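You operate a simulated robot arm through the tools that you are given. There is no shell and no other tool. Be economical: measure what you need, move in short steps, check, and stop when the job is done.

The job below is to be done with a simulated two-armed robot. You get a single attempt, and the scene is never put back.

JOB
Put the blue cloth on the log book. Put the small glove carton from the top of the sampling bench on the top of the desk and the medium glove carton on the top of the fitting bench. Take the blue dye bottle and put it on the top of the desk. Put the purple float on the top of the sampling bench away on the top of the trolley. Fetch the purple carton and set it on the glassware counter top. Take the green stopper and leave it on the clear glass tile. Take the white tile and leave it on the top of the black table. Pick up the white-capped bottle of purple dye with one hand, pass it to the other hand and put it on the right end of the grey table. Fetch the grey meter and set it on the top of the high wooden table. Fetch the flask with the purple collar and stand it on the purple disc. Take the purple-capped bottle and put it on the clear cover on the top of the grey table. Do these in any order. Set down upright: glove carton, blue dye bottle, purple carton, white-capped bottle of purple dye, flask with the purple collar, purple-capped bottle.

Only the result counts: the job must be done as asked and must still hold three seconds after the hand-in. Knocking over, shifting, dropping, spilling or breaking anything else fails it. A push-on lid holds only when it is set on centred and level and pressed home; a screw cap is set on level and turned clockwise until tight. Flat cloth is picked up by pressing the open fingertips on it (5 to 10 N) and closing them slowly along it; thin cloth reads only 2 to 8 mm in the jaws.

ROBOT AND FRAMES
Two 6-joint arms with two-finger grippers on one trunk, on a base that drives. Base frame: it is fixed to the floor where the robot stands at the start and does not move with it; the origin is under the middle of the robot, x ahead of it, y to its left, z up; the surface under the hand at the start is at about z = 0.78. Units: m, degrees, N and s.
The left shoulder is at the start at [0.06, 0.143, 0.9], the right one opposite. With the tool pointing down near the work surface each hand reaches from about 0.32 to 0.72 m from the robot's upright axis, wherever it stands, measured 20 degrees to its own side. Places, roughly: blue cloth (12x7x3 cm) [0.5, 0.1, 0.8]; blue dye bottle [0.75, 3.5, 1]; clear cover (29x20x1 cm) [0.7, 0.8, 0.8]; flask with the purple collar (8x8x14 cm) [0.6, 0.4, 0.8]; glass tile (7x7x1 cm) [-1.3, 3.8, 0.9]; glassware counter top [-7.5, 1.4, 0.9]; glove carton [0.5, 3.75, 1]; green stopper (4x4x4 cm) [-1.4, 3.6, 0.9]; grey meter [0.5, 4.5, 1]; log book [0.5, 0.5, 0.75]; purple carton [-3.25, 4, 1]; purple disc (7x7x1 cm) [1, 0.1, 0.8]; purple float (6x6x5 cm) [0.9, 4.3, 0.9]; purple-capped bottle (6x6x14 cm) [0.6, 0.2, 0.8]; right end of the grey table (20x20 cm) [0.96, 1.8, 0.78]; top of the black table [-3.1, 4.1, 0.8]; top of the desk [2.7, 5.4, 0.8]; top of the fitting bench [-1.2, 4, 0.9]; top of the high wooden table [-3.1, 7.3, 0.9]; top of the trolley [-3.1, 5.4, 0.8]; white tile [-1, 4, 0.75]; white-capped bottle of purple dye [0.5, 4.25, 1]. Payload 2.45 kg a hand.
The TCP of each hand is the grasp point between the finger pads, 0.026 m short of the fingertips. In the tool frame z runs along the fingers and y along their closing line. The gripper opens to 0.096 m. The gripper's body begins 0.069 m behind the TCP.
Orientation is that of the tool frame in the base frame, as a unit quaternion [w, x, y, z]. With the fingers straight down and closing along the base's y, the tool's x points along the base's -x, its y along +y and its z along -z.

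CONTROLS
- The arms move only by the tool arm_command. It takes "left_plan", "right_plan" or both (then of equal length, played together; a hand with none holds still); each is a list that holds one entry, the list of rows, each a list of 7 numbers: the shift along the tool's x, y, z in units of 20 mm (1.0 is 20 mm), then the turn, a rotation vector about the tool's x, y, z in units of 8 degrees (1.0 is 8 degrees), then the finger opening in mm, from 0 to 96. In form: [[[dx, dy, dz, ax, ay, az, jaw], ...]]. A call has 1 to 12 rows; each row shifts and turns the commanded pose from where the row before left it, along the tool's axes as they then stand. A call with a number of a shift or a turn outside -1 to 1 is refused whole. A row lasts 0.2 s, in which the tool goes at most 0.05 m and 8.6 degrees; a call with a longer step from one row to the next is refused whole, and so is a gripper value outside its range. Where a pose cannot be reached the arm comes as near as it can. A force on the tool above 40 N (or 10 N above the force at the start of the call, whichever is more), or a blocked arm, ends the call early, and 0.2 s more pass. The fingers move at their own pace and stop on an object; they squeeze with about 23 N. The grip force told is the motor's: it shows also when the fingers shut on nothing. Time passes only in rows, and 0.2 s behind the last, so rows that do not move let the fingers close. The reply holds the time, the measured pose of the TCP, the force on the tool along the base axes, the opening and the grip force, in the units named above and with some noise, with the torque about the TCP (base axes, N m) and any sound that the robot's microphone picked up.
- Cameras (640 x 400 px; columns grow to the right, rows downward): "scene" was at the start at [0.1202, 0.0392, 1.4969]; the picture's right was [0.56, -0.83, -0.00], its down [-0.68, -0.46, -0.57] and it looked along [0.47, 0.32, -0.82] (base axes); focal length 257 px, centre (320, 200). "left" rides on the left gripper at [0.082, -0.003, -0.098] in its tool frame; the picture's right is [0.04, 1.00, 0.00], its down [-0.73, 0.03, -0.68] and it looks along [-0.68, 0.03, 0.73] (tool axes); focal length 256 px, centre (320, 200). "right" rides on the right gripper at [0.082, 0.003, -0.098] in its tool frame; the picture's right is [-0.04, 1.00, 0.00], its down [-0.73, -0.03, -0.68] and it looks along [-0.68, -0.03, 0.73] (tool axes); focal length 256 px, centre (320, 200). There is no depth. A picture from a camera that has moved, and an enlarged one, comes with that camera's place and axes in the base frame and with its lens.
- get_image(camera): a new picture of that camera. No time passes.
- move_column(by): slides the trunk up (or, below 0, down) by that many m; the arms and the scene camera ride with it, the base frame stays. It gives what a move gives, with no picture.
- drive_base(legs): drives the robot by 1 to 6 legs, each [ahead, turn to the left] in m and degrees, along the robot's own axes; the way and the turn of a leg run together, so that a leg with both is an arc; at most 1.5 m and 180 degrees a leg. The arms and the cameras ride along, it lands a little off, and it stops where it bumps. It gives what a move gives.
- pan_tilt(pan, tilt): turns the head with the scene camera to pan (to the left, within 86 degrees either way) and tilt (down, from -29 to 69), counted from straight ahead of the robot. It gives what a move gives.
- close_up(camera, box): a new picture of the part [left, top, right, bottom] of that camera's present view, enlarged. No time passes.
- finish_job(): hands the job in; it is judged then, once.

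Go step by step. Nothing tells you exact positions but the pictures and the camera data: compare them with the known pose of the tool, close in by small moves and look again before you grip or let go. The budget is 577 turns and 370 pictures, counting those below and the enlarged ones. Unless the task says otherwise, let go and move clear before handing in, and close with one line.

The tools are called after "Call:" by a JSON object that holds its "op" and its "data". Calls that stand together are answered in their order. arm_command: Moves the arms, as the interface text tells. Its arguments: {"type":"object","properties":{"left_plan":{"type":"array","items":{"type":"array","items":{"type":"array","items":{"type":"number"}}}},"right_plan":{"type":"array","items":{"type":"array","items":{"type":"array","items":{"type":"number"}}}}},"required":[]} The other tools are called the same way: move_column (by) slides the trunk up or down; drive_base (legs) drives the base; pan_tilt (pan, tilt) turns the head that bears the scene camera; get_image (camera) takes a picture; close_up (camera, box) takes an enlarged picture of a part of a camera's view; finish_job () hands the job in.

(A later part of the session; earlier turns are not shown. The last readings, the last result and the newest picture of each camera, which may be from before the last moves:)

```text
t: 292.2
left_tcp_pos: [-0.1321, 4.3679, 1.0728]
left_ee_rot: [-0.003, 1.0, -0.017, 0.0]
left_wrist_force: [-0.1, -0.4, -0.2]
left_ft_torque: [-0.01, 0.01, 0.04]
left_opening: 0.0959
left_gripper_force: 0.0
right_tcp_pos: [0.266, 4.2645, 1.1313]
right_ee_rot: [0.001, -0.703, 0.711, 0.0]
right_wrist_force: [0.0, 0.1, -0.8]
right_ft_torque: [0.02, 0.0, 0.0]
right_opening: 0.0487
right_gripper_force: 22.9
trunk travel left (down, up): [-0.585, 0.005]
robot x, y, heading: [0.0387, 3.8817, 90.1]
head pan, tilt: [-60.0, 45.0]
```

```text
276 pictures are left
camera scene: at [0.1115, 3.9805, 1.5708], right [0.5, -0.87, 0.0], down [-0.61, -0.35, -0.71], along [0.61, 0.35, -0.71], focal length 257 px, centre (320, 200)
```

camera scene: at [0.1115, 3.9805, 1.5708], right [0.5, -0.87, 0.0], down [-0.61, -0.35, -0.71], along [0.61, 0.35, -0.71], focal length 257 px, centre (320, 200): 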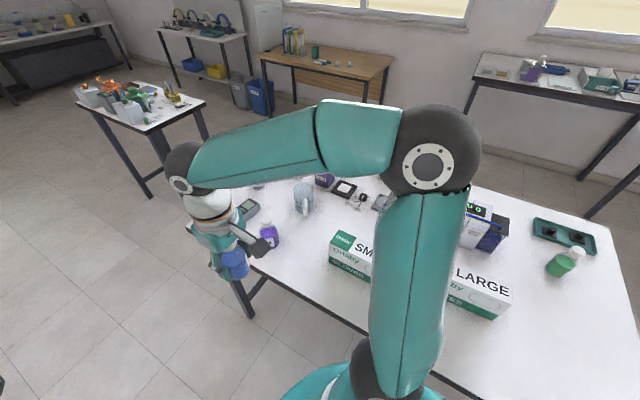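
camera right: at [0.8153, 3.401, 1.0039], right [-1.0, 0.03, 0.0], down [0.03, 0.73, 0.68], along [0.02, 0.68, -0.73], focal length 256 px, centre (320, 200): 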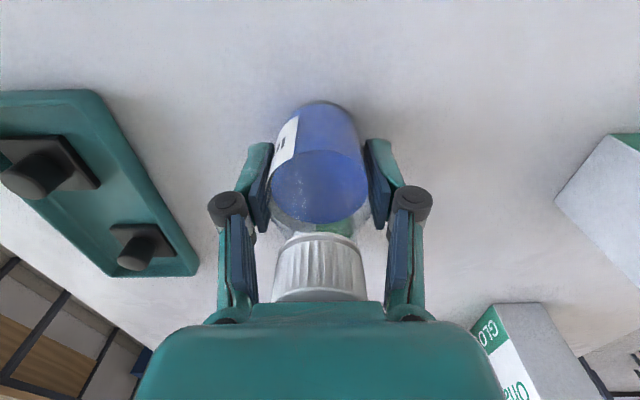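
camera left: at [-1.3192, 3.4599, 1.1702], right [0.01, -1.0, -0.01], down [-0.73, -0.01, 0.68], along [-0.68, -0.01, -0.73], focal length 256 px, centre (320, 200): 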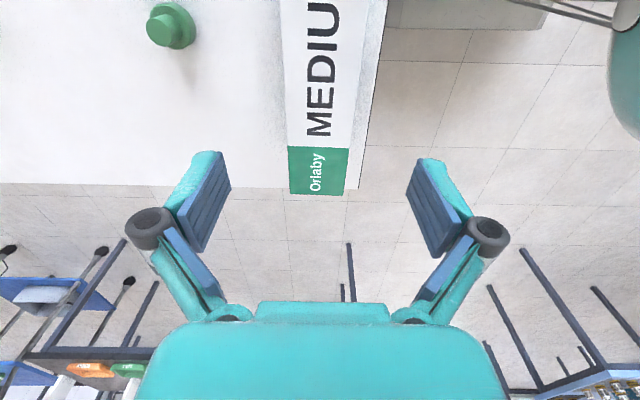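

I turn to face the bench, in two steps.

Call:
{"op": "drive_base", "data": {"legs": [[0, -45]]}}

Call:
{"op": "drive_base", "data": {"legs": [[0, -45]]}}

Call:
{"op": "pan_tilt", "data": {"pan": 0, "tilt": 50}}

Call:
{"op": "get_image", "data": {"camera": "scene"}}

Call:
{"op": "get_image", "data": {"camera": "left"}}

```text
t: 294.9
left_tcp_pos: [0.2647, 4.3464, 1.0725]
left_ee_rot: [-0.001, 0.916, -0.401, 0.0]
left_wrist_force: [0.0, -0.6, 0.0]
left_ft_torque: [-0.01, 0.02, 0.01]
left_opening: 0.0959
left_gripper_force: 0.0
right_tcp_pos: [0.4717, 3.99, 1.1316]
right_ee_rot: [0.0, -0.374, 0.927, -0.001]
right_wrist_force: [0.0, 0.5, -0.5]
right_ft_torque: [-0.01, -0.01, -0.01]
right_opening: 0.0488
right_gripper_force: 22.7
trunk travel left (down, up): [-0.585, 0.005]
robot x, y, heading: [0.0221, 3.8982, 44.8]
head pan, tilt: [-60.0, 45.0]
```

```text
t: 297.7
left_tcp_pos: [0.5091, 4.0377, 1.0723]
left_ee_rot: [0.001, -0.69, 0.724, -0.002]
left_wrist_force: [1.1, -0.3, -0.5]
left_ft_torque: [-0.02, 0.0, 0.02]
left_opening: 0.0957
left_gripper_force: 0.0
right_tcp_pos: [0.4012, 3.641, 1.132]
right_ee_rot: [-0.001, 0.013, 1.0, -0.001]
right_wrist_force: [0.6, -0.1, -0.3]
right_ft_torque: [-0.03, 0.0, 0.0]
right_opening: 0.0485
right_gripper_force: 23.0
trunk travel left (down, up): [-0.585, 0.005]
robot x, y, heading: [0.0194, 3.9344, -0.3]
head pan, tilt: [-60.0, 45.0]
```

```text
t: 299.0
left_tcp_pos: [0.5083, 4.0382, 1.0741]
left_ee_rot: [0.002, -0.69, 0.724, -0.001]
left_wrist_force: [-0.1, 0.6, -0.1]
left_ft_torque: [0.01, -0.02, 0.0]
left_opening: 0.0957
left_gripper_force: 0.0
right_tcp_pos: [0.4003, 3.641, 1.133]
right_ee_rot: [0.0, 0.013, 1.0, -0.001]
right_wrist_force: [0.2, 0.0, -0.5]
right_ft_torque: [0.0, -0.05, 0.0]
right_opening: 0.0486
right_gripper_force: 22.5
trunk travel left (down, up): [-0.585, 0.005]
robot x, y, heading: [0.0171, 3.9311, -0.4]
head pan, tilt: [0.0, 50.0]
```

```text
275 pictures are left
camera scene: at [0.1579, 3.9332, 1.5639], right [-0.01, -1.0, 0.0], down [-0.77, 0.0, -0.64], along [0.64, 0.0, -0.77], focal length 257 px, centre (320, 200)
```

scene: 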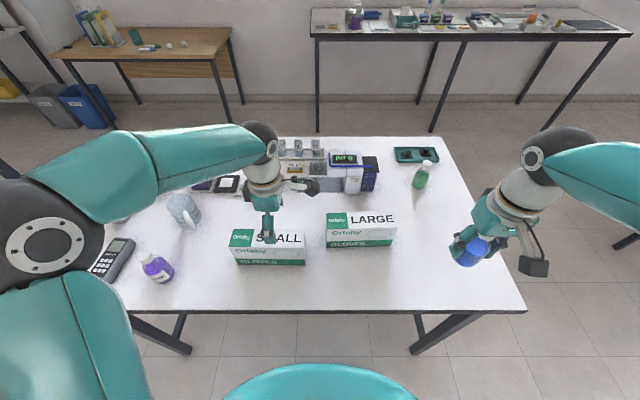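

```text
274 pictures are left
camera left: at [0.5069, 3.9567, 1.1723], right [-1.0, 0.01, 0.0], down [0.0, 0.73, 0.68], along [0.01, 0.68, -0.73], focal length 256 px, centre (320, 200)
```

left: 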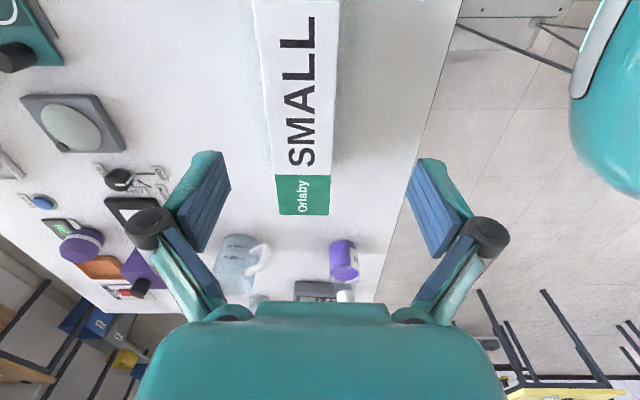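

The small carton spans x 0.50–0.56, y 3.99–4.19. I centre the left hand over it and go down.

Call:
{"op": "arm_command", "data": {"left_plan": [[[-0.833, -0.31, 0, 0, 0, 0, 96], [-0.833, -0.31, 0, 0, 0, 0, 96], [-0.833, -0.31, 0, 0, 0, 0, 96], [0, 0, 1, 0, 0, 0, 96], [0, 0, 1, 0, 0, 0, 96], [0, 0, 1, 0, 0, 0, 96], [0, 0, 1, 0, 0, 0, 96], [0, 0, 0, 0, 0, 0, 96]]]}}

Call:
{"op": "get_image", "data": {"camera": "left"}}

```text
t: 300.8
left_tcp_pos: [0.5295, 4.0884, 0.9933]
left_ee_rot: [0.001, -0.689, 0.725, -0.002]
left_wrist_force: [-0.6, 0.5, -0.5]
left_ft_torque: [0.0, 0.01, 0.01]
left_opening: 0.0961
left_gripper_force: 0.1
right_tcp_pos: [0.3994, 3.6402, 1.1307]
right_ee_rot: [0.0, 0.014, 1.0, -0.001]
right_wrist_force: [0.3, 0.6, -1.3]
right_ft_torque: [0.0, 0.03, 0.01]
right_opening: 0.0486
right_gripper_force: 22.8
trunk travel left (down, up): [-0.585, 0.005]
robot x, y, heading: [0.0192, 3.9337, -0.3]
head pan, tilt: [0.0, 50.0]
```

```text
273 pictures are left
camera left: at [0.5281, 4.0055, 1.092], right [-1.0, 0.01, 0.0], down [0.0, 0.73, 0.68], along [0.01, 0.68, -0.73], focal length 256 px, centre (320, 200)
```

left: 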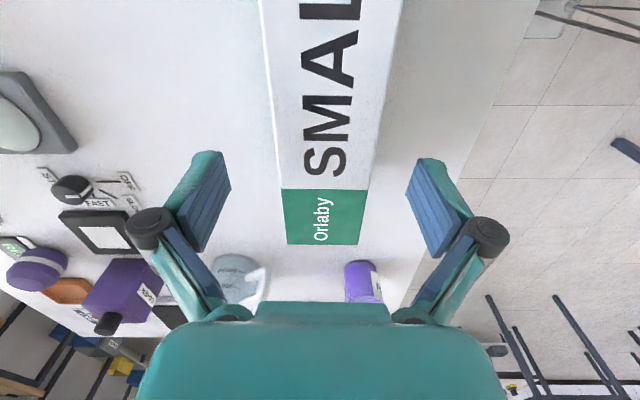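

Call:
{"op": "arm_command", "data": {"left_plan": [[[0, 0.1, 1, 0, 0, 0, 96], [0, 0, 1, 0, 0, 0, 96], [0, 0, 1, 0, 0, 0, 96], [0, 0, 1, 0, 0, 0, 96], [0, 0, 0.4, 0, 0, 0, 96], [0, 0, 0, 0, 0, 0, 75], [0, 0, 0, 0, 0, 0, 50], [0, 0, 0, 0, 0, 0, 40], [0, 0, 0, 0, 0, 0, 40], [0, 0, 0, 0, 0, 0, 40]]]}}

Call:
{"op": "arm_command", "data": {"left_plan": [[[0, 0, -0.5, 0, 0, 0, 40], [0, 0, -1, 0, 0, 0, 40], [0, 0, -1, 0, 0, 0, 40], [0, 0, -1, 0, 0, 0, 40], [0, 0, -1, 0, 0, 0, 40], [0, 0, -1, 0, 0, 0, 40], [0, 0, -1, 0, 0, 0, 40], [0, 0, -1, 0, 0, 0, 40], [0, 0, -1, 0, 0, 0, 40], [0, 0, -1, 0, 0, 0, 40], [0, 0.5, -1, 0, 0, 0, 40], [0, 1, -0.5, 0, 0, 0, 40]]]}}

Call:
{"op": "get_image", "data": {"camera": "scene"}}

```text
t: 303.0
left_tcp_pos: [0.5259, 4.0879, 0.9091]
left_ee_rot: [0.003, -0.69, 0.724, -0.004]
left_wrist_force: [-3.3, 1.2, 32.5]
left_ft_torque: [0.01, 0.22, 1.05]
left_opening: 0.0821
left_gripper_force: 23.0
right_tcp_pos: [0.3968, 3.64, 1.1345]
right_ee_rot: [0.002, 0.014, 1.0, -0.001]
right_wrist_force: [0.1, -0.1, -0.9]
right_ft_torque: [-0.03, 0.0, -0.03]
right_opening: 0.0482
right_gripper_force: 23.5
trunk travel left (down, up): [-0.585, 0.005]
robot x, y, heading: [0.0197, 3.9355, -0.1]
head pan, tilt: [0.0, 50.0]
```

```text
t: 305.6
left_tcp_pos: [0.4947, 4.0879, 1.1252]
left_ee_rot: [0.0, -0.69, 0.724, -0.001]
left_wrist_force: [-0.3, 0.5, -2.4]
left_ft_torque: [0.05, -0.02, 0.0]
left_opening: 0.0631
left_gripper_force: 23.4
right_tcp_pos: [0.3994, 3.6411, 1.1325]
right_ee_rot: [0.0, 0.013, 1.0, -0.001]
right_wrist_force: [0.0, 0.5, -1.1]
right_ft_torque: [-0.02, 0.0, 0.02]
right_opening: 0.0483
right_gripper_force: 22.8
trunk travel left (down, up): [-0.585, 0.005]
robot x, y, heading: [0.0215, 3.9345, -0.5]
head pan, tilt: [0.0, 50.0]
```

```text
272 pictures are left
camera scene: at [0.1572, 3.9331, 1.5639], right [-0.01, -1.0, 0.0], down [-0.77, 0.0, -0.64], along [0.64, 0.0, -0.77], focal length 257 px, centre (320, 200)
```

scene: 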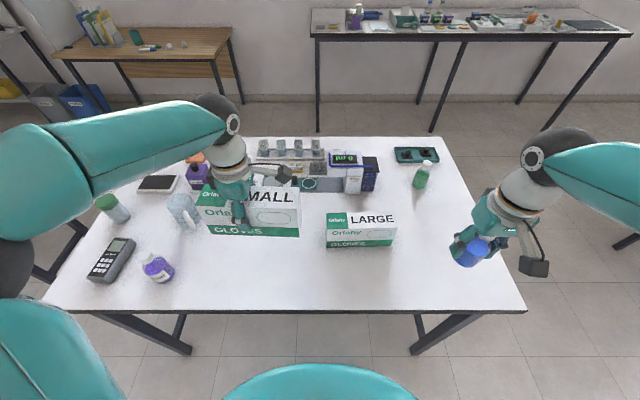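

The small carton is held at 63 mm. I drive south, around the bench, and up the east aisle to the desk.

Call:
{"op": "drive_base", "data": {"legs": [[0, -45]]}}

Call:
{"op": "drive_base", "data": {"legs": [[0, -45], [1.4, 0]]}}

Call:
{"op": "drive_base", "data": {"legs": [[0, 45]]}}

Call:
{"op": "drive_base", "data": {"legs": [[0, 45], [1.0, 0], [0.6, 0]]}}

Call:
{"op": "drive_base", "data": {"legs": [[0, 45]]}}

Call:
{"op": "drive_base", "data": {"legs": [[0, 45], [1.2, 0], [1.1, 0]]}}

Call:
{"op": "pan_tilt", "data": {"pan": -50, "tilt": 40}}

Call:
{"op": "get_image", "data": {"camera": "scene"}}

```text
t: 308.3
left_tcp_pos: [0.4647, 3.7031, 1.1261]
left_ee_rot: [0.001, -0.358, 0.934, -0.002]
left_wrist_force: [-0.1, -0.6, -4.0]
left_ft_torque: [0.0, -0.05, 0.0]
left_opening: 0.0621
left_gripper_force: 23.2
right_tcp_pos: [0.0785, 3.4567, 1.1331]
right_ee_rot: [0.0, 0.397, 0.918, -0.001]
right_wrist_force: [1.0, 0.3, -1.0]
right_ft_torque: [0.0, -0.01, 0.01]
right_opening: 0.0487
right_gripper_force: 23.2
trunk travel left (down, up): [-0.585, 0.005]
robot x, y, heading: [0.0416, 3.9573, -45.2]
head pan, tilt: [0.0, 50.0]
```

```text
t: 317.7
left_tcp_pos: [0.1664, 2.0702, 1.1258]
left_ee_rot: [0.0, 0.022, 1.0, -0.002]
left_wrist_force: [1.0, 0.1, -3.3]
left_ft_torque: [0.02, -0.01, 0.01]
left_opening: 0.0592
left_gripper_force: 22.4
right_tcp_pos: [-0.2812, 2.1628, 1.1329]
right_ee_rot: [-0.001, 0.714, 0.7, 0.0]
right_wrist_force: [-0.3, -0.3, -1.8]
right_ft_torque: [0.0, 0.01, 0.0]
right_opening: 0.0486
right_gripper_force: 22.8
trunk travel left (down, up): [-0.585, 0.005]
robot x, y, heading: [0.0447, 2.5463, -89.6]
head pan, tilt: [0.0, 50.0]
```

```text
t: 320.4
left_tcp_pos: [0.4677, 2.2956, 1.1258]
left_ee_rot: [0.001, -0.361, 0.933, -0.002]
left_wrist_force: [0.0, 0.4, -3.4]
left_ft_torque: [0.02, -0.03, 0.03]
left_opening: 0.0592
left_gripper_force: 22.7
right_tcp_pos: [0.0829, 2.045, 1.1327]
right_ee_rot: [-0.001, 0.393, 0.92, -0.001]
right_wrist_force: [0.1, -1.3, -0.7]
right_ft_torque: [0.01, -0.04, -0.03]
right_opening: 0.0487
right_gripper_force: 22.9
trunk travel left (down, up): [-0.585, 0.005]
robot x, y, heading: [0.0191, 2.5231, -45.1]
head pan, tilt: [0.0, 50.0]
```

```text
t: 331.1
left_tcp_pos: [2.1114, 2.6691, 1.1266]
left_ee_rot: [0.001, -0.689, 0.724, -0.001]
left_wrist_force: [-0.5, -0.1, -4.1]
left_ft_torque: [0.05, 0.02, -0.01]
left_opening: 0.0581
left_gripper_force: 22.8
right_tcp_pos: [2.0166, 2.2215, 1.134]
right_ee_rot: [-0.001, 0.013, 1.0, 0.0]
right_wrist_force: [0.5, -0.2, -1.7]
right_ft_torque: [0.0, 0.0, 0.01]
right_opening: 0.0485
right_gripper_force: 22.7
trunk travel left (down, up): [-0.585, 0.005]
robot x, y, heading: [1.636, 2.5181, -0.2]
head pan, tilt: [0.0, 50.0]
```

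```text
t: 333.8
left_tcp_pos: [1.8648, 2.9605, 1.1265]
left_ee_rot: [-0.001, 0.914, -0.405, 0.001]
left_wrist_force: [0.2, -0.1, -3.5]
left_ft_torque: [0.0, 0.07, 0.03]
left_opening: 0.0579
left_gripper_force: 23.3
right_tcp_pos: [2.1128, 2.5777, 1.1342]
right_ee_rot: [0.0, -0.372, 0.928, 0.001]
right_wrist_force: [-0.1, -0.3, -0.3]
right_ft_torque: [0.02, 0.0, 0.0]
right_opening: 0.0487
right_gripper_force: 22.7
trunk travel left (down, up): [-0.585, 0.005]
robot x, y, heading: [1.6596, 2.4946, 44.6]
head pan, tilt: [0.0, 50.0]
```

```text
t: 347.7
left_tcp_pos: [1.4905, 5.2775, 1.1259]
left_ee_rot: [0.0, 1.0, -0.027, -0.001]
left_wrist_force: [0.4, 0.3, -2.7]
left_ft_torque: [0.0, 0.04, 0.01]
left_opening: 0.0575
left_gripper_force: 22.7
right_tcp_pos: [1.9389, 5.1775, 1.1339]
right_ee_rot: [0.001, -0.696, 0.718, 0.0]
right_wrist_force: [0.3, 0.1, -1.6]
right_ft_torque: [-0.04, -0.01, 0.01]
right_opening: 0.0486
right_gripper_force: 22.9
trunk travel left (down, up): [-0.585, 0.005]
robot x, y, heading: [1.6707, 4.7955, 89.2]
head pan, tilt: [0.0, 50.0]
```

```text
t: 348.9
left_tcp_pos: [1.4903, 5.2758, 1.1271]
left_ee_rot: [-0.001, 1.0, -0.028, 0.0]
left_wrist_force: [-0.2, -0.4, -3.1]
left_ft_torque: [-0.01, 0.04, 0.02]
left_opening: 0.0577
left_gripper_force: 22.6
right_tcp_pos: [1.9383, 5.1779, 1.1355]
right_ee_rot: [0.001, -0.696, 0.718, 0.0]
right_wrist_force: [-0.6, 0.0, -0.7]
right_ft_torque: [-0.02, -0.01, -0.02]
right_opening: 0.049
right_gripper_force: 23.2
trunk travel left (down, up): [-0.585, 0.005]
robot x, y, heading: [1.6684, 4.7982, 89.1]
head pan, tilt: [-50.0, 40.0]
```

```text
271 pictures are left
camera scene: at [1.7372, 4.9124, 1.578], right [0.63, -0.78, 0.0], down [-0.5, -0.41, -0.77], along [0.59, 0.48, -0.64], focal length 257 px, centre (320, 200)
```

scene: 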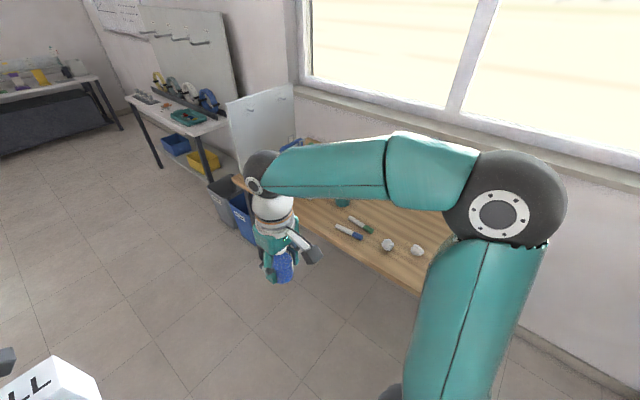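

The desk front edge is near x 2.32. I turn to face it.

Call:
{"op": "drive_base", "data": {"legs": [[0, -45]]}}

Call:
{"op": "drive_base", "data": {"legs": [[0, -44]]}}

Call:
{"op": "pan_tilt", "data": {"pan": 0, "tilt": 45}}

Call:
{"op": "get_image", "data": {"camera": "scene"}}

Call:
{"op": "get_image", "data": {"camera": "right"}}

```text
t: 351.6
left_tcp_pos: [1.8876, 5.2609, 1.1272]
left_ee_rot: [-0.001, 0.91, -0.415, 0.0]
left_wrist_force: [-0.2, 0.6, -3.3]
left_ft_torque: [0.02, 0.01, -0.02]
left_opening: 0.058
left_gripper_force: 22.9
right_tcp_pos: [2.1287, 4.8715, 1.1345]
right_ee_rot: [0.0, -0.362, 0.932, -0.001]
right_wrist_force: [-0.2, 0.7, -1.8]
right_ft_torque: [-0.01, 0.0, -0.01]
right_opening: 0.049
right_gripper_force: 22.7
trunk travel left (down, up): [-0.585, 0.005]
robot x, y, heading: [1.6477, 4.8225, 43.6]
head pan, tilt: [-50.0, 40.0]
```

```text
t: 354.3
left_tcp_pos: [2.1261, 4.97, 1.128]
left_ee_rot: [0.001, -0.687, 0.726, 0.0]
left_wrist_force: [-0.6, 0.3, -4.4]
left_ft_torque: [0.03, 0.02, 0.03]
left_opening: 0.0578
left_gripper_force: 23.2
right_tcp_pos: [2.0288, 4.5232, 1.1355]
right_ee_rot: [0.0, 0.015, 1.0, 0.0]
right_wrist_force: [0.7, 0.9, -1.1]
right_ft_torque: [0.02, 0.05, -0.03]
right_opening: 0.0485
right_gripper_force: 23.4
trunk travel left (down, up): [-0.585, 0.005]
robot x, y, heading: [1.6468, 4.8553, -0.1]
head pan, tilt: [-50.0, 40.0]
```

```text
t: 355.4
left_tcp_pos: [2.1257, 4.9695, 1.1286]
left_ee_rot: [0.001, -0.687, 0.726, 0.0]
left_wrist_force: [-0.9, -0.1, -3.5]
left_ft_torque: [0.0, -0.03, 0.01]
left_opening: 0.0576
left_gripper_force: 23.3
right_tcp_pos: [2.0279, 4.5228, 1.1364]
right_ee_rot: [0.0, 0.016, 1.0, -0.001]
right_wrist_force: [-0.3, -0.4, -1.0]
right_ft_torque: [-0.02, 0.01, 0.01]
right_opening: 0.0486
right_gripper_force: 23.0
trunk travel left (down, up): [-0.585, 0.005]
robot x, y, heading: [1.6484, 4.8548, -0.1]
head pan, tilt: [0.0, 45.0]
```

```text
270 pictures are left
camera scene: at [1.7919, 4.8526, 1.5707], right [0.0, -1.0, 0.0], down [-0.71, 0.0, -0.71], along [0.71, 0.0, -0.71], focal length 257 px, centre (320, 200)
```

scene: 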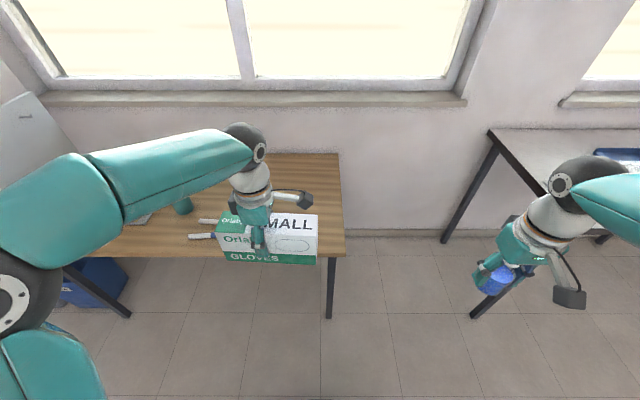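

```text
269 pictures are left
camera right: at [1.9449, 4.5293, 1.2337], right [0.07, 1.0, 0.0], down [0.73, -0.05, 0.68], along [0.68, -0.05, -0.73], focal length 256 px, centre (320, 200)
```

right: 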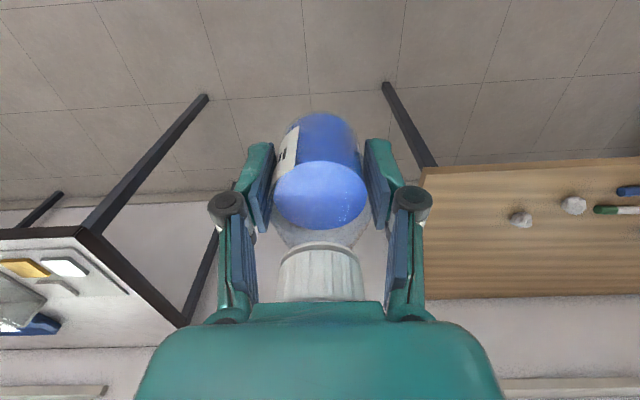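

The desk spans x 2.31–2.97 with its south end at y 4.75; two paper balls lie near (2.49, 5.03) and (2.44, 5.14). The south end is free. I move in and lower the trunk.

Call:
{"op": "drive_base", "data": {"legs": [[0.28, 0]]}}

Call:
{"op": "move_column", "data": {"by": -0.06}}

Call:
{"op": "pan_tilt", "data": {"pan": 0, "tilt": 55}}

Call:
{"op": "get_image", "data": {"camera": "scene"}}

Call:
{"op": "get_image", "data": {"camera": "right"}}

```text
t: 357.4
left_tcp_pos: [2.4043, 4.971, 1.1281]
left_ee_rot: [0.0, -0.688, 0.725, 0.0]
left_wrist_force: [1.1, -0.9, -3.5]
left_ft_torque: [0.05, 0.02, 0.0]
left_opening: 0.058
left_gripper_force: 22.9
right_tcp_pos: [2.3078, 4.5246, 1.1361]
right_ee_rot: [-0.001, 0.014, 1.0, -0.001]
right_wrist_force: [0.3, -0.7, -1.8]
right_ft_torque: [0.0, 0.01, -0.02]
right_opening: 0.0484
right_gripper_force: 23.3
trunk travel left (down, up): [-0.585, 0.005]
robot x, y, heading: [1.9279, 4.8533, -0.2]
head pan, tilt: [0.0, 45.0]
```

```text
t: 358.4
left_tcp_pos: [2.4034, 4.972, 1.0691]
left_ee_rot: [0.0, -0.689, 0.725, -0.001]
left_wrist_force: [-0.7, -0.7, -3.4]
left_ft_torque: [0.04, 0.0, 0.0]
left_opening: 0.0579
left_gripper_force: 22.7
right_tcp_pos: [2.3066, 4.5239, 1.0769]
right_ee_rot: [-0.001, 0.014, 1.0, -0.001]
right_wrist_force: [0.6, -0.2, -1.6]
right_ft_torque: [0.01, 0.05, -0.01]
right_opening: 0.0487
right_gripper_force: 22.7
trunk travel left (down, up): [-0.525, 0.065]
robot x, y, heading: [1.9269, 4.8567, -0.0]
head pan, tilt: [0.0, 45.0]
```

```text
t: 359.1
left_tcp_pos: [2.4044, 4.9723, 1.068]
left_ee_rot: [0.0, -0.688, 0.726, -0.001]
left_wrist_force: [0.9, 0.1, -3.3]
left_ft_torque: [0.04, -0.02, 0.0]
left_opening: 0.0579
left_gripper_force: 23.0
right_tcp_pos: [2.3067, 4.5242, 1.0767]
right_ee_rot: [0.001, 0.014, 1.0, -0.001]
right_wrist_force: [-0.7, 0.1, 0.0]
right_ft_torque: [-0.01, 0.0, -0.02]
right_opening: 0.0484
right_gripper_force: 22.5
trunk travel left (down, up): [-0.525, 0.065]
robot x, y, heading: [1.9263, 4.8581, 0.2]
head pan, tilt: [0.0, 55.0]
```

```text
268 pictures are left
camera scene: at [2.061, 4.8522, 1.4973], right [0.0, -1.0, 0.0], down [-0.82, 0.0, -0.57], along [0.57, 0.0, -0.82], focal length 257 px, centre (320, 200)
```

scene: 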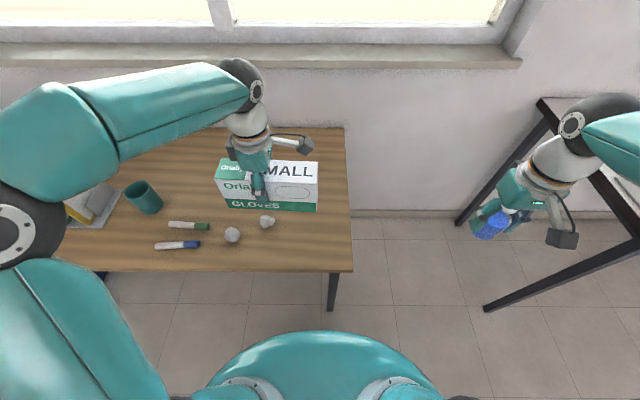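

```text
267 pictures are left
camera right: at [2.2242, 4.5296, 1.174], right [0.07, 1.0, 0.0], down [0.73, -0.05, 0.68], along [0.68, -0.05, -0.73], focal length 256 px, centre (320, 200)
```

right: 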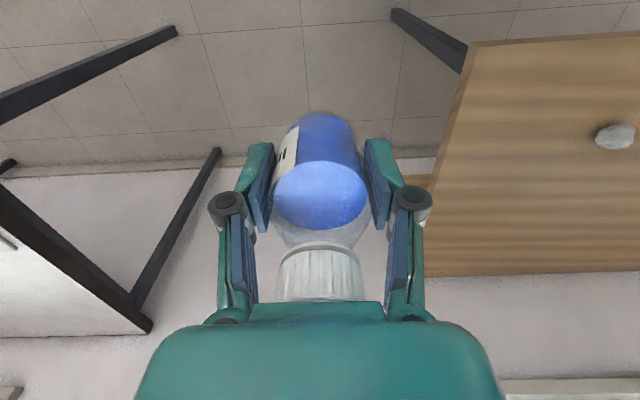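

I bring the carton to (2.57, 4.87) and lower it.

Call:
{"op": "arm_command", "data": {"left_plan": [[[0.517, -0.952, 0, 0, 0, 0, 40], [0.517, -0.952, 0, 0, 0, 0, 40], [0.517, -0.952, 0, 0, 0, 0, 40], [0.517, -0.952, 0, 0, 0, 0, 40], [0.517, -0.952, 0, 0, 0, 0, 40], [0.517, -0.952, 0, 0, 0, 0, 40], [0.517, -0.952, 0, 0, 0, 0, 40], [0.517, -0.952, 0, 0, 0, 0, 40], [0.517, -0.952, 0, 0, 0, 0, 40], [0, 0, 0, 0, 0, 0, 40]]]}}

Call:
{"op": "arm_command", "data": {"left_plan": [[[0, 0, 1, 0, 0, 0, 40], [0, 0, 1, 0, 0, 0, 40], [0, 0, 1, 0, 0, 0, 40], [0, 0, 1, 0, 0, 0, 40], [0, 0, 1, 0, 0, 0, 40], [0, 0, 1, 0, 0, 0, 40], [0, 0, 1, 0, 0, 0, 40], [0, 0, 1, 0, 0, 0, 40], [0, 0, 1, 0, 0, 0, 40], [0, 0, 1, 0, 0, 0, 40], [0, 0, 0, 0, 0, 0, 40]]]}}

Call:
{"op": "get_image", "data": {"camera": "scene"}}

```text
t: 361.3
left_tcp_pos: [2.5395, 4.8831, 1.0648]
left_ee_rot: [0.001, -0.688, 0.726, 0.0]
left_wrist_force: [0.6, -0.1, -3.8]
left_ft_torque: [0.07, 0.02, -0.03]
left_opening: 0.0577
left_gripper_force: 23.0
left hand out of reach, approached as far as the arm can: row 8, 9
right_tcp_pos: [2.3064, 4.5238, 1.0758]
right_ee_rot: [0.0, 0.014, 1.0, -0.001]
right_wrist_force: [-0.6, -0.8, -0.2]
right_ft_torque: [-0.01, -0.04, 0.0]
right_opening: 0.0487
right_gripper_force: 22.9
trunk travel left (down, up): [-0.525, 0.065]
robot x, y, heading: [1.9277, 4.854, -0.1]
head pan, tilt: [0.0, 55.0]
```

```text
t: 363.7
left_tcp_pos: [2.5796, 4.8695, 0.8749]
left_ee_rot: [0.0, -0.688, 0.726, 0.001]
left_wrist_force: [0.0, 0.1, -3.0]
left_ft_torque: [0.06, 0.0, -0.01]
left_opening: 0.0575
left_gripper_force: 23.0
left hand out of reach, approached as far as the arm can: row 1, 2, 3, 4, 5, 6, 7, 9
right_tcp_pos: [2.3065, 4.5235, 1.0776]
right_ee_rot: [0.0, 0.014, 1.0, -0.001]
right_wrist_force: [0.3, 1.2, -1.9]
right_ft_torque: [0.0, -0.04, 0.0]
right_opening: 0.0489
right_gripper_force: 22.6
trunk travel left (down, up): [-0.525, 0.065]
robot x, y, heading: [1.9275, 4.854, 0.1]
head pan, tilt: [0.0, 55.0]
```

```text
266 pictures are left
camera scene: at [2.061, 4.8521, 1.4973], right [0.0, -1.0, 0.0], down [-0.82, 0.0, -0.57], along [0.57, 0.0, -0.82], focal length 257 px, centre (320, 200)
```

scene: 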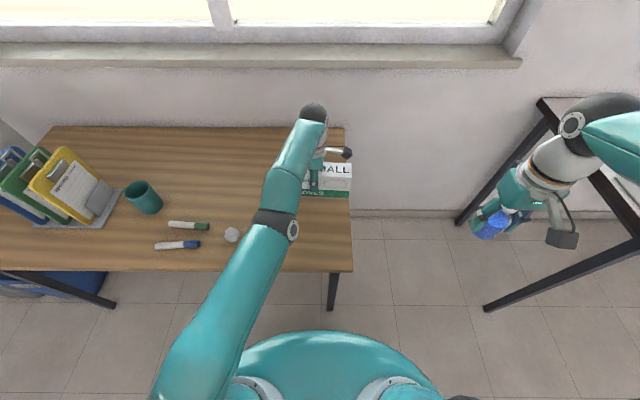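

The carton's south end is close to the desk edge. I shift it 4.5 cm north and lower slowly.

Call:
{"op": "arm_command", "data": {"left_plan": [[[-0.75, 0, 0, 0, 0, 0, 40], [-0.75, 0, 0, 0, 0, 0, 40], [-0.75, 0, 0, 0, 0, 0, 40], [0, 0, 0.5, 0, 0, 0, 40], [0, 0, 0.5, 0, 0, 0, 40], [0, 0, 0.5, 0, 0, 0, 40], [0, 0, 0, 0, 0, 0, 40]]]}}

Call:
{"op": "close_up", "data": {"camera": "scene", "box": [220, 120, 380, 240]}}

```text
t: 365.3
left_tcp_pos: [2.5932, 4.9135, 0.8453]
left_ee_rot: [0.0, -0.688, 0.725, 0.001]
left_wrist_force: [0.3, 0.1, -3.6]
left_ft_torque: [0.02, -0.01, 0.04]
left_opening: 0.0577
left_gripper_force: 23.1
left hand out of reach, approached as far as the arm can: row 1, 2, 4
right_tcp_pos: [2.3073, 4.5245, 1.0756]
right_ee_rot: [0.0, 0.014, 1.0, 0.0]
right_wrist_force: [-0.2, -0.6, -0.9]
right_ft_torque: [0.01, 0.0, -0.02]
right_opening: 0.0481
right_gripper_force: 22.9
trunk travel left (down, up): [-0.525, 0.065]
robot x, y, heading: [1.9273, 4.8518, 0.0]
head pan, tilt: [0.0, 55.0]
```

```text
3.33 times, centred on (300, 180) of scene
camera zoom: at [2.0612, 4.8522, 1.4973], right [0.0, -1.0, 0.0], down [-0.82, 0.0, -0.57], along [0.57, 0.0, -0.82], focal length 857 px, centre (387, 267)
```

zoom: 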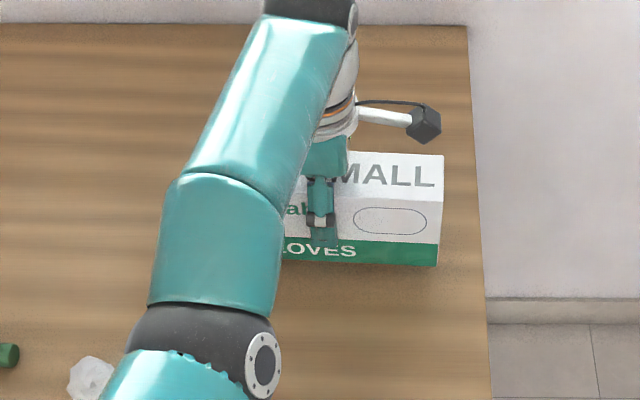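

Call:
{"op": "arm_command", "data": {"left_plan": [[[0, 0, 0.4, 0, 0, 0, 40], [0, 0, 0.4, 0, 0, 0, 40], [0, 0, 0.3, 0, 0, 0, 40], [0, 0, 0, 0, 0, 0, 40]]]}}

Call:
{"op": "arm_command", "data": {"left_plan": [[[0, 0, 0.25, 0, 0, 0, 40], [0, 0, 0.25, 0, 0, 0, 40], [0, 0, 0, 0, 0, 0, 40]]]}}

```text
t: 366.3
left_tcp_pos: [2.5929, 4.9133, 0.8233]
left_ee_rot: [0.0, -0.688, 0.726, 0.001]
left_wrist_force: [0.6, -0.7, -4.3]
left_ft_torque: [0.06, -0.01, -0.05]
left_opening: 0.0578
left_gripper_force: 23.0
right_tcp_pos: [2.306, 4.5243, 1.0763]
right_ee_rot: [0.0, 0.013, 1.0, -0.001]
right_wrist_force: [-0.4, 0.0, -1.5]
right_ft_torque: [-0.02, 0.04, -0.02]
right_opening: 0.0485
right_gripper_force: 23.4
trunk travel left (down, up): [-0.525, 0.065]
robot x, y, heading: [1.9296, 4.8506, 0.1]
head pan, tilt: [0.0, 55.0]
```

```text
t: 367.1
left_tcp_pos: [2.5942, 4.913, 0.8132]
left_ee_rot: [0.0, -0.688, 0.725, 0.001]
left_wrist_force: [-1.0, -0.3, -3.8]
left_ft_torque: [0.03, 0.02, 0.02]
left_opening: 0.0579
left_gripper_force: 22.7
right_tcp_pos: [2.3067, 4.5242, 1.0765]
right_ee_rot: [0.0, 0.014, 1.0, -0.001]
right_wrist_force: [-0.9, 0.9, -1.9]
right_ft_torque: [0.02, 0.03, -0.03]
right_opening: 0.0487
right_gripper_force: 22.9
trunk travel left (down, up): [-0.525, 0.065]
robot x, y, heading: [1.9272, 4.8539, 0.0]
head pan, tilt: [0.0, 55.0]
```

Call:
{"op": "arm_command", "data": {"left_plan": [[[0, 0, 0.25, 0, 0, 0, 40], [0, 0, 0.25, 0, 0, 0, 40], [0, 0, 0, 0, 0, 0, 40]]]}}

Call:
{"op": "arm_command", "data": {"left_plan": [[[0, 0, 0.2, 0, 0, 0, 40], [0, 0, 0.1, 0, 0, 0, 40], [0, 0, 0, 0, 0, 0, 40]]]}}

```text
t: 367.9
left_tcp_pos: [2.5936, 4.914, 0.8117]
left_ee_rot: [0.005, -0.688, 0.726, -0.005]
left_wrist_force: [1.9, 1.6, 38.2]
left_ft_torque: [0.28, 0.8, -0.33]
left_opening: 0.059
left_gripper_force: 23.2
right_tcp_pos: [2.3027, 4.5231, 1.0775]
right_ee_rot: [0.002, 0.015, 1.0, -0.002]
right_wrist_force: [-0.4, 0.0, -1.6]
right_ft_torque: [-0.02, 0.03, -0.01]
right_opening: 0.0487
right_gripper_force: 22.7
trunk travel left (down, up): [-0.525, 0.065]
robot x, y, heading: [1.9233, 4.8516, 0.0]
head pan, tilt: [0.0, 55.0]
```

```text
t: 368.5
left_tcp_pos: [2.5971, 4.9143, 0.8097]
left_ee_rot: [0.007, -0.689, 0.725, -0.008]
left_wrist_force: [-3.5, 1.7, 15.7]
left_ft_torque: [0.3, 0.74, 0.02]
left_opening: 0.0599
left_gripper_force: 23.4
right_tcp_pos: [2.3063, 4.5239, 1.0761]
right_ee_rot: [0.0, 0.014, 1.0, -0.001]
right_wrist_force: [0.6, 0.2, -1.2]
right_ft_torque: [-0.06, 0.08, -0.04]
right_opening: 0.0485
right_gripper_force: 22.9
trunk travel left (down, up): [-0.525, 0.065]
robot x, y, heading: [1.9289, 4.8532, -0.0]
head pan, tilt: [0.0, 55.0]
stopped in row 2 (left hand): the force on the tool passed its limit at 49 N (the readings are from after the stop); the commanded pose is now the measured one
```

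On the desk. Release and rise.

Call:
{"op": "arm_command", "data": {"left_plan": [[[0, 0, -0.1, 0, 0, 0, 58], [0, 0, 0, 0, 0, 0, 70], [0, 0, 0, 0, 0, 0, 90], [0, 0, 0, 0, 0, 0, 96], [0, 0, -0.5, 0, 0, 0, 96], [0, 0, -1, 0, 0, 0, 96], [0, 0, -1, 0, 0, 0, 96], [0, 0, -1, 0, 0, 0, 96], [0, 0, -1, 0, 0, 0, 96], [0, 0, -1, 0, 0, 0, 96], [0, 0, -1, 0, 0, 0, 96], [0, 0, -1, 0, 0, 0, 96]]]}}

Call:
{"op": "arm_command", "data": {"left_plan": [[[-0.5, 1, -1, 0, 0, 0, 96], [-0.5, 1, -1, 0, 0, 0, 96], [-0.5, 1, -1, 0, 0, 0, 96], [-0.5, 1, 0, 0, 0, 0, 96], [-0.5, 1, 0, 0, 0, 0, 96], [-0.5, 1, 0, 0, 0, 0, 96], [-0.5, 1, 0, 0, 0, 0, 96], [-0.5, 1, 0, 0, 0, 0, 96], [-0.5, 1, 0, 0, 0, 0, 96], [-0.5, 1, 0, 0, 0, 0, 96]]]}}

Call:
{"op": "get_image", "data": {"camera": "scene"}}

```text
t: 371.1
left_tcp_pos: [2.5866, 4.9155, 0.9574]
left_ee_rot: [0.005, -0.689, 0.725, -0.006]
left_wrist_force: [-0.1, -0.9, 0.1]
left_ft_torque: [0.02, -0.02, -0.01]
left_opening: 0.0961
left_gripper_force: 0.0
left hand out of reach, approached as far as the arm can: row 11, 12
right_tcp_pos: [2.3061, 4.5229, 1.0765]
right_ee_rot: [0.001, 0.014, 1.0, -0.001]
right_wrist_force: [-0.7, 0.5, -1.6]
right_ft_torque: [0.02, 0.02, 0.0]
right_opening: 0.0487
right_gripper_force: 22.5
trunk travel left (down, up): [-0.525, 0.065]
robot x, y, heading: [1.9228, 4.854, -0.0]
head pan, tilt: [0.0, 55.0]
```

```text
t: 373.3
left_tcp_pos: [2.3904, 5.0244, 1.0157]
left_ee_rot: [0.006, -0.689, 0.725, -0.007]
left_wrist_force: [0.0, 0.0, 0.0]
left_ft_torque: [-0.04, -0.04, 0.01]
left_opening: 0.0959
left_gripper_force: 0.2
right_tcp_pos: [2.3055, 4.5242, 1.0782]
right_ee_rot: [0.0, 0.014, 1.0, -0.001]
right_wrist_force: [-0.3, -0.3, -0.7]
right_ft_torque: [-0.01, 0.02, -0.02]
right_opening: 0.0485
right_gripper_force: 23.0
trunk travel left (down, up): [-0.525, 0.065]
robot x, y, heading: [1.9262, 4.8504, -0.1]
head pan, tilt: [0.0, 55.0]
```

```text
264 pictures are left
camera scene: at [2.0598, 4.8524, 1.4974], right [0.0, -1.0, 0.0], down [-0.82, 0.0, -0.57], along [0.57, 0.0, -0.82], focal length 257 px, centre (320, 200)
```

scene: 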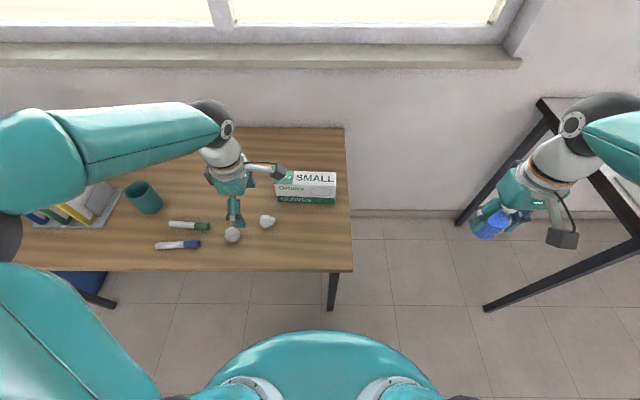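

The carton stands on the desk. Now the blue bottle to (2.42, 4.86).

Call:
{"op": "arm_command", "data": {"right_plan": [[[-0.31, 1, 0, 0, 0, 0, 25], [-0.31, 1, 0, 0, 0, 0, 25], [-0.31, 1, 0, 0, 0, 0, 25], [-0.31, 1, 0, 0, 0, 0, 25], [-0.31, 1, 0, 0, 0, 0, 25], [-0.31, 1, 0, 0, 0, 0, 25], [-0.31, 1, 0, 0, 0, 0, 25], [-0.31, 1, 0, 0, 0, 0, 25], [-0.31, 1, 0, 0, 0, 0, 25], [-0.31, 1, 0, 0, 0, 0, 25], [-0.31, 1, 0, 0, 0, 0, 25], [-0.31, 1, 0, 0, 0, 0, 25]]]}}

Call:
{"op": "arm_command", "data": {"right_plan": [[[-0.31, 1, 0, 0, 0, 0, 25], [-0.31, 1, 0, 0, 0, 0, 25], [-0.31, 1, 0, 0, 0, 0, 25], [-0.31, 1, 0, 0, 0, 0, 25], [-0.31, 0.8, 0, 0, 0, 0, 25], [0, 0, 1, 0, 0, 0, 25], [0, 0, 1, 0, 0, 0, 25], [0, 0, 1, 0, 0, 0, 25], [0, 0, 1, 0, 0, 0, 25], [0, 0, 1, 0, 0, 0, 25], [0, 0, 1, 0, 0, 0, 25], [0, 0, 1, 0, 0, 0, 25]]]}}

Call:
{"op": "arm_command", "data": {"right_plan": [[[0, 0, 1, 0, 0, 0, 25], [0, 0, 1, 0, 0, 0, 25], [0, 0, 1, 0, 0, 0, 25], [0, 0, 1, 0, 0, 0, 25], [0, 0, 0.5, 0, 0, 0, 25], [0, 0, 0, 0, 0, 0, 25]]]}}

Call:
{"op": "close_up", "data": {"camera": "scene", "box": [220, 120, 380, 240]}}

```text
t: 375.9
left_tcp_pos: [2.3914, 5.0249, 1.0134]
left_ee_rot: [0.004, -0.689, 0.725, -0.007]
left_wrist_force: [0.3, 0.8, -0.1]
left_ft_torque: [0.03, 0.01, -0.01]
left_opening: 0.096
left_gripper_force: 0.0
right_tcp_pos: [2.3881, 4.7639, 1.0766]
right_ee_rot: [0.0, 0.014, 1.0, -0.001]
right_wrist_force: [0.1, 0.1, -0.9]
right_ft_torque: [0.01, 0.02, 0.03]
right_opening: 0.0486
right_gripper_force: 22.1
trunk travel left (down, up): [-0.525, 0.065]
robot x, y, heading: [1.9303, 4.8533, 0.2]
head pan, tilt: [0.0, 55.0]
```

```text
t: 378.5
left_tcp_pos: [2.3911, 5.0259, 1.0137]
left_ee_rot: [0.005, -0.689, 0.725, -0.007]
left_wrist_force: [0.6, 0.6, -0.1]
left_ft_torque: [0.02, 0.0, -0.01]
left_opening: 0.0958
left_gripper_force: 0.1
right_tcp_pos: [2.4223, 4.8564, 0.9355]
right_ee_rot: [0.001, 0.014, 1.0, -0.001]
right_wrist_force: [0.2, -0.1, -1.0]
right_ft_torque: [-0.01, 0.02, 0.0]
right_opening: 0.0485
right_gripper_force: 22.7
trunk travel left (down, up): [-0.525, 0.065]
robot x, y, heading: [1.9258, 4.8499, 0.1]
head pan, tilt: [0.0, 55.0]
```

```text
t: 379.9
left_tcp_pos: [2.391, 5.0252, 1.0148]
left_ee_rot: [0.004, -0.689, 0.724, -0.006]
left_wrist_force: [0.1, -0.1, -0.1]
left_ft_torque: [0.01, -0.03, 0.02]
left_opening: 0.0961
left_gripper_force: 0.1
right_tcp_pos: [2.4217, 4.8574, 0.8455]
right_ee_rot: [0.0, 0.014, 1.0, 0.0]
right_wrist_force: [-0.3, -0.1, -1.1]
right_ft_torque: [-0.02, 0.03, 0.03]
right_opening: 0.0485
right_gripper_force: 23.0
trunk travel left (down, up): [-0.525, 0.065]
robot x, y, heading: [1.9279, 4.858, 0.1]
head pan, tilt: [0.0, 55.0]
```

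```text
3.33 times, centred on (300, 180) of scene
camera zoom: at [2.0608, 4.8522, 1.4973], right [0.0, -1.0, 0.0], down [-0.82, 0.0, -0.57], along [0.57, 0.0, -0.82], focal length 857 px, centre (387, 267)
```

zoom: 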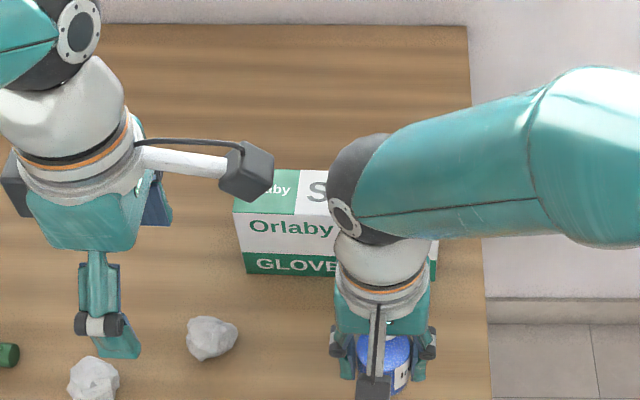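

Call:
{"op": "arm_command", "data": {"right_plan": [[[0, 0, 0.5, 0, 0, 0, 25], [0, 0, 0.5, 0, 0, 0, 25], [0, 0, 0.3, 0, 0, 0, 25], [0, 0, 0, 0, 0, 0, 25]]]}}

Call:
{"op": "arm_command", "data": {"right_plan": [[[0, 0, 0.25, 0, 0, 0, 25], [0, 0, 0.25, 0, 0, 0, 25], [0, 0, 0, 0, 0, 0, 25]]]}}

```text
t: 380.9
left_tcp_pos: [2.3903, 5.0241, 1.0141]
left_ee_rot: [0.005, -0.689, 0.725, -0.006]
left_wrist_force: [1.1, -0.1, -0.1]
left_ft_torque: [0.02, 0.02, -0.01]
left_opening: 0.096
left_gripper_force: 0.1
right_tcp_pos: [2.4212, 4.8567, 0.8206]
right_ee_rot: [0.001, 0.014, 1.0, -0.001]
right_wrist_force: [0.5, 0.7, -1.6]
right_ft_torque: [0.0, 0.04, -0.01]
right_opening: 0.0487
right_gripper_force: 23.0
trunk travel left (down, up): [-0.525, 0.065]
robot x, y, heading: [1.9247, 4.8544, -0.1]
head pan, tilt: [0.0, 55.0]
```

```text
t: 381.7
left_tcp_pos: [2.391, 5.0247, 1.0153]
left_ee_rot: [0.005, -0.689, 0.724, -0.006]
left_wrist_force: [-0.2, 0.0, 0.7]
left_ft_torque: [0.02, 0.01, 0.0]
left_opening: 0.0962
left_gripper_force: 0.0
right_tcp_pos: [2.422, 4.8567, 0.8116]
right_ee_rot: [0.0, 0.014, 1.0, -0.001]
right_wrist_force: [-0.1, -0.3, -1.6]
right_ft_torque: [-0.05, 0.02, 0.01]
right_opening: 0.0485
right_gripper_force: 23.0
trunk travel left (down, up): [-0.525, 0.065]
robot x, y, heading: [1.9267, 4.8539, 0.3]
head pan, tilt: [0.0, 55.0]
```

Call:
{"op": "arm_command", "data": {"right_plan": [[[0, 0, 0.2, 0, 0, 0, 25], [0, 0, 0, 0, 0, 0, 25]]]}}

Call:
{"op": "arm_command", "data": {"right_plan": [[[0, 0, 0.15, 0, 0, 0, 25], [0, 0, 0, 0, 0, 0, 25]]]}}

```text
t: 382.3
left_tcp_pos: [2.39, 5.0243, 1.0144]
left_ee_rot: [0.004, -0.689, 0.725, -0.006]
left_wrist_force: [0.5, 0.5, 0.4]
left_ft_torque: [-0.01, 0.03, -0.01]
left_opening: 0.0958
left_gripper_force: 0.1
right_tcp_pos: [2.4209, 4.8566, 0.8066]
right_ee_rot: [0.0, 0.015, 1.0, -0.001]
right_wrist_force: [-0.2, 0.5, -0.5]
right_ft_torque: [-0.02, 0.01, 0.04]
right_opening: 0.0489
right_gripper_force: 23.5
trunk travel left (down, up): [-0.525, 0.065]
robot x, y, heading: [1.9255, 4.8566, 0.3]
head pan, tilt: [0.0, 55.0]
```

```text
t: 382.9
left_tcp_pos: [2.3899, 5.0247, 1.0147]
left_ee_rot: [0.006, -0.688, 0.725, -0.006]
left_wrist_force: [-0.6, 0.4, -1.0]
left_ft_torque: [0.01, -0.02, 0.0]
left_opening: 0.096
left_gripper_force: 0.1
right_tcp_pos: [2.4212, 4.8577, 0.8029]
right_ee_rot: [-0.001, 0.014, 1.0, 0.0]
right_wrist_force: [-0.1, 0.1, -0.9]
right_ft_torque: [0.0, 0.04, 0.03]
right_opening: 0.0488
right_gripper_force: 22.9
trunk travel left (down, up): [-0.525, 0.065]
robot x, y, heading: [1.9274, 4.8556, 0.3]
head pan, tilt: [0.0, 55.0]
```

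Call:
{"op": "arm_command", "data": {"right_plan": [[[0, 0, 0.15, 0, 0, 0, 25], [0, 0, 0, 0, 0, 0, 25]]]}}

Call:
{"op": "arm_command", "data": {"right_plan": [[[0, 0, 0.15, 0, 0, 0, 25], [0, 0, 0, 0, 0, 0, 25]]]}}

```text
t: 383.5
left_tcp_pos: [2.3902, 5.024, 1.0144]
left_ee_rot: [0.005, -0.689, 0.725, -0.006]
left_wrist_force: [0.3, 0.2, -0.5]
left_ft_torque: [-0.01, 0.01, 0.02]
left_opening: 0.096
left_gripper_force: 0.1
right_tcp_pos: [2.4212, 4.8563, 0.8012]
right_ee_rot: [0.0, 0.014, 1.0, -0.001]
right_wrist_force: [0.1, 0.2, -0.3]
right_ft_torque: [0.0, 0.04, -0.01]
right_opening: 0.0487
right_gripper_force: 22.8
trunk travel left (down, up): [-0.525, 0.065]
robot x, y, heading: [1.9296, 4.8526, -0.1]
head pan, tilt: [0.0, 55.0]
```

```text
t: 384.1
left_tcp_pos: [2.3892, 5.0251, 1.0149]
left_ee_rot: [0.005, -0.689, 0.724, -0.007]
left_wrist_force: [-0.1, -0.7, 0.1]
left_ft_torque: [0.0, 0.05, 0.0]
left_opening: 0.096
left_gripper_force: 0.2
right_tcp_pos: [2.4215, 4.8565, 0.7986]
right_ee_rot: [0.0, 0.014, 1.0, -0.001]
right_wrist_force: [-0.2, 0.1, 0.5]
right_ft_torque: [0.01, -0.02, 0.0]
right_opening: 0.0489
right_gripper_force: 23.6
trunk travel left (down, up): [-0.525, 0.065]
robot x, y, heading: [1.9284, 4.8517, 0.4]
head pan, tilt: [0.0, 55.0]
```

Call:
{"op": "arm_command", "data": {"right_plan": [[[0, 0, 0.1, 0, 0, 0, 25], [0, 0, 0, 0, 0, 0, 25]]]}}

Call:
{"op": "arm_command", "data": {"right_plan": [[[0, 0, 0.1, 0, 0, 0, 25], [0, 0, 0, 0, 0, 0, 25]]]}}

Call:
{"op": "get_image", "data": {"camera": "right"}}

```text
t: 384.7
left_tcp_pos: [2.3893, 5.0255, 1.0152]
left_ee_rot: [0.005, -0.689, 0.725, -0.007]
left_wrist_force: [-0.8, 0.9, 0.4]
left_ft_torque: [0.02, 0.04, 0.02]
left_opening: 0.0961
left_gripper_force: 0.2
right_tcp_pos: [2.422, 4.8568, 0.7973]
right_ee_rot: [0.002, 0.013, 1.0, -0.001]
right_wrist_force: [-2.8, -0.2, 18.8]
right_ft_torque: [-0.08, 0.12, -0.01]
right_opening: 0.0484
right_gripper_force: 22.8
trunk travel left (down, up): [-0.525, 0.065]
robot x, y, heading: [1.9265, 4.851, -0.0]
head pan, tilt: [0.0, 55.0]
```

```text
t: 385.3
left_tcp_pos: [2.3887, 5.0247, 1.0151]
left_ee_rot: [0.005, -0.688, 0.725, -0.006]
left_wrist_force: [-0.3, -0.2, 0.2]
left_ft_torque: [0.01, 0.0, -0.01]
left_opening: 0.0961
left_gripper_force: 0.1
right_tcp_pos: [2.422, 4.8574, 0.7948]
right_ee_rot: [0.001, 0.014, 1.0, 0.0]
right_wrist_force: [1.1, 0.5, 19.7]
right_ft_torque: [0.02, -0.13, 0.01]
right_opening: 0.0487
right_gripper_force: 23.2
trunk travel left (down, up): [-0.525, 0.065]
robot x, y, heading: [1.9286, 4.8536, 0.2]
head pan, tilt: [0.0, 55.0]
```

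```text
262 pictures are left
camera right: at [2.3386, 4.8624, 0.892], right [0.07, 1.0, 0.0], down [0.73, -0.05, 0.68], along [0.68, -0.05, -0.73], focal length 256 px, centre (320, 200)
```

right: 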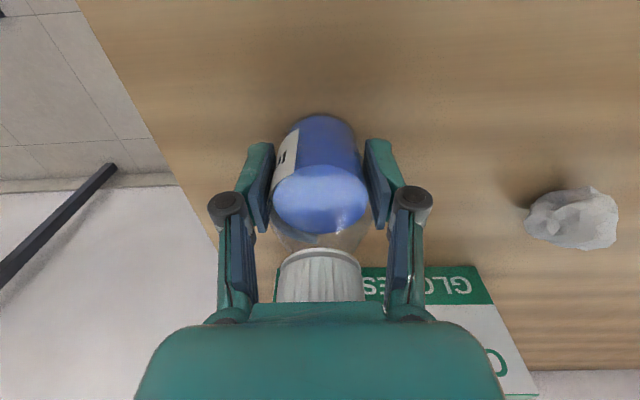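

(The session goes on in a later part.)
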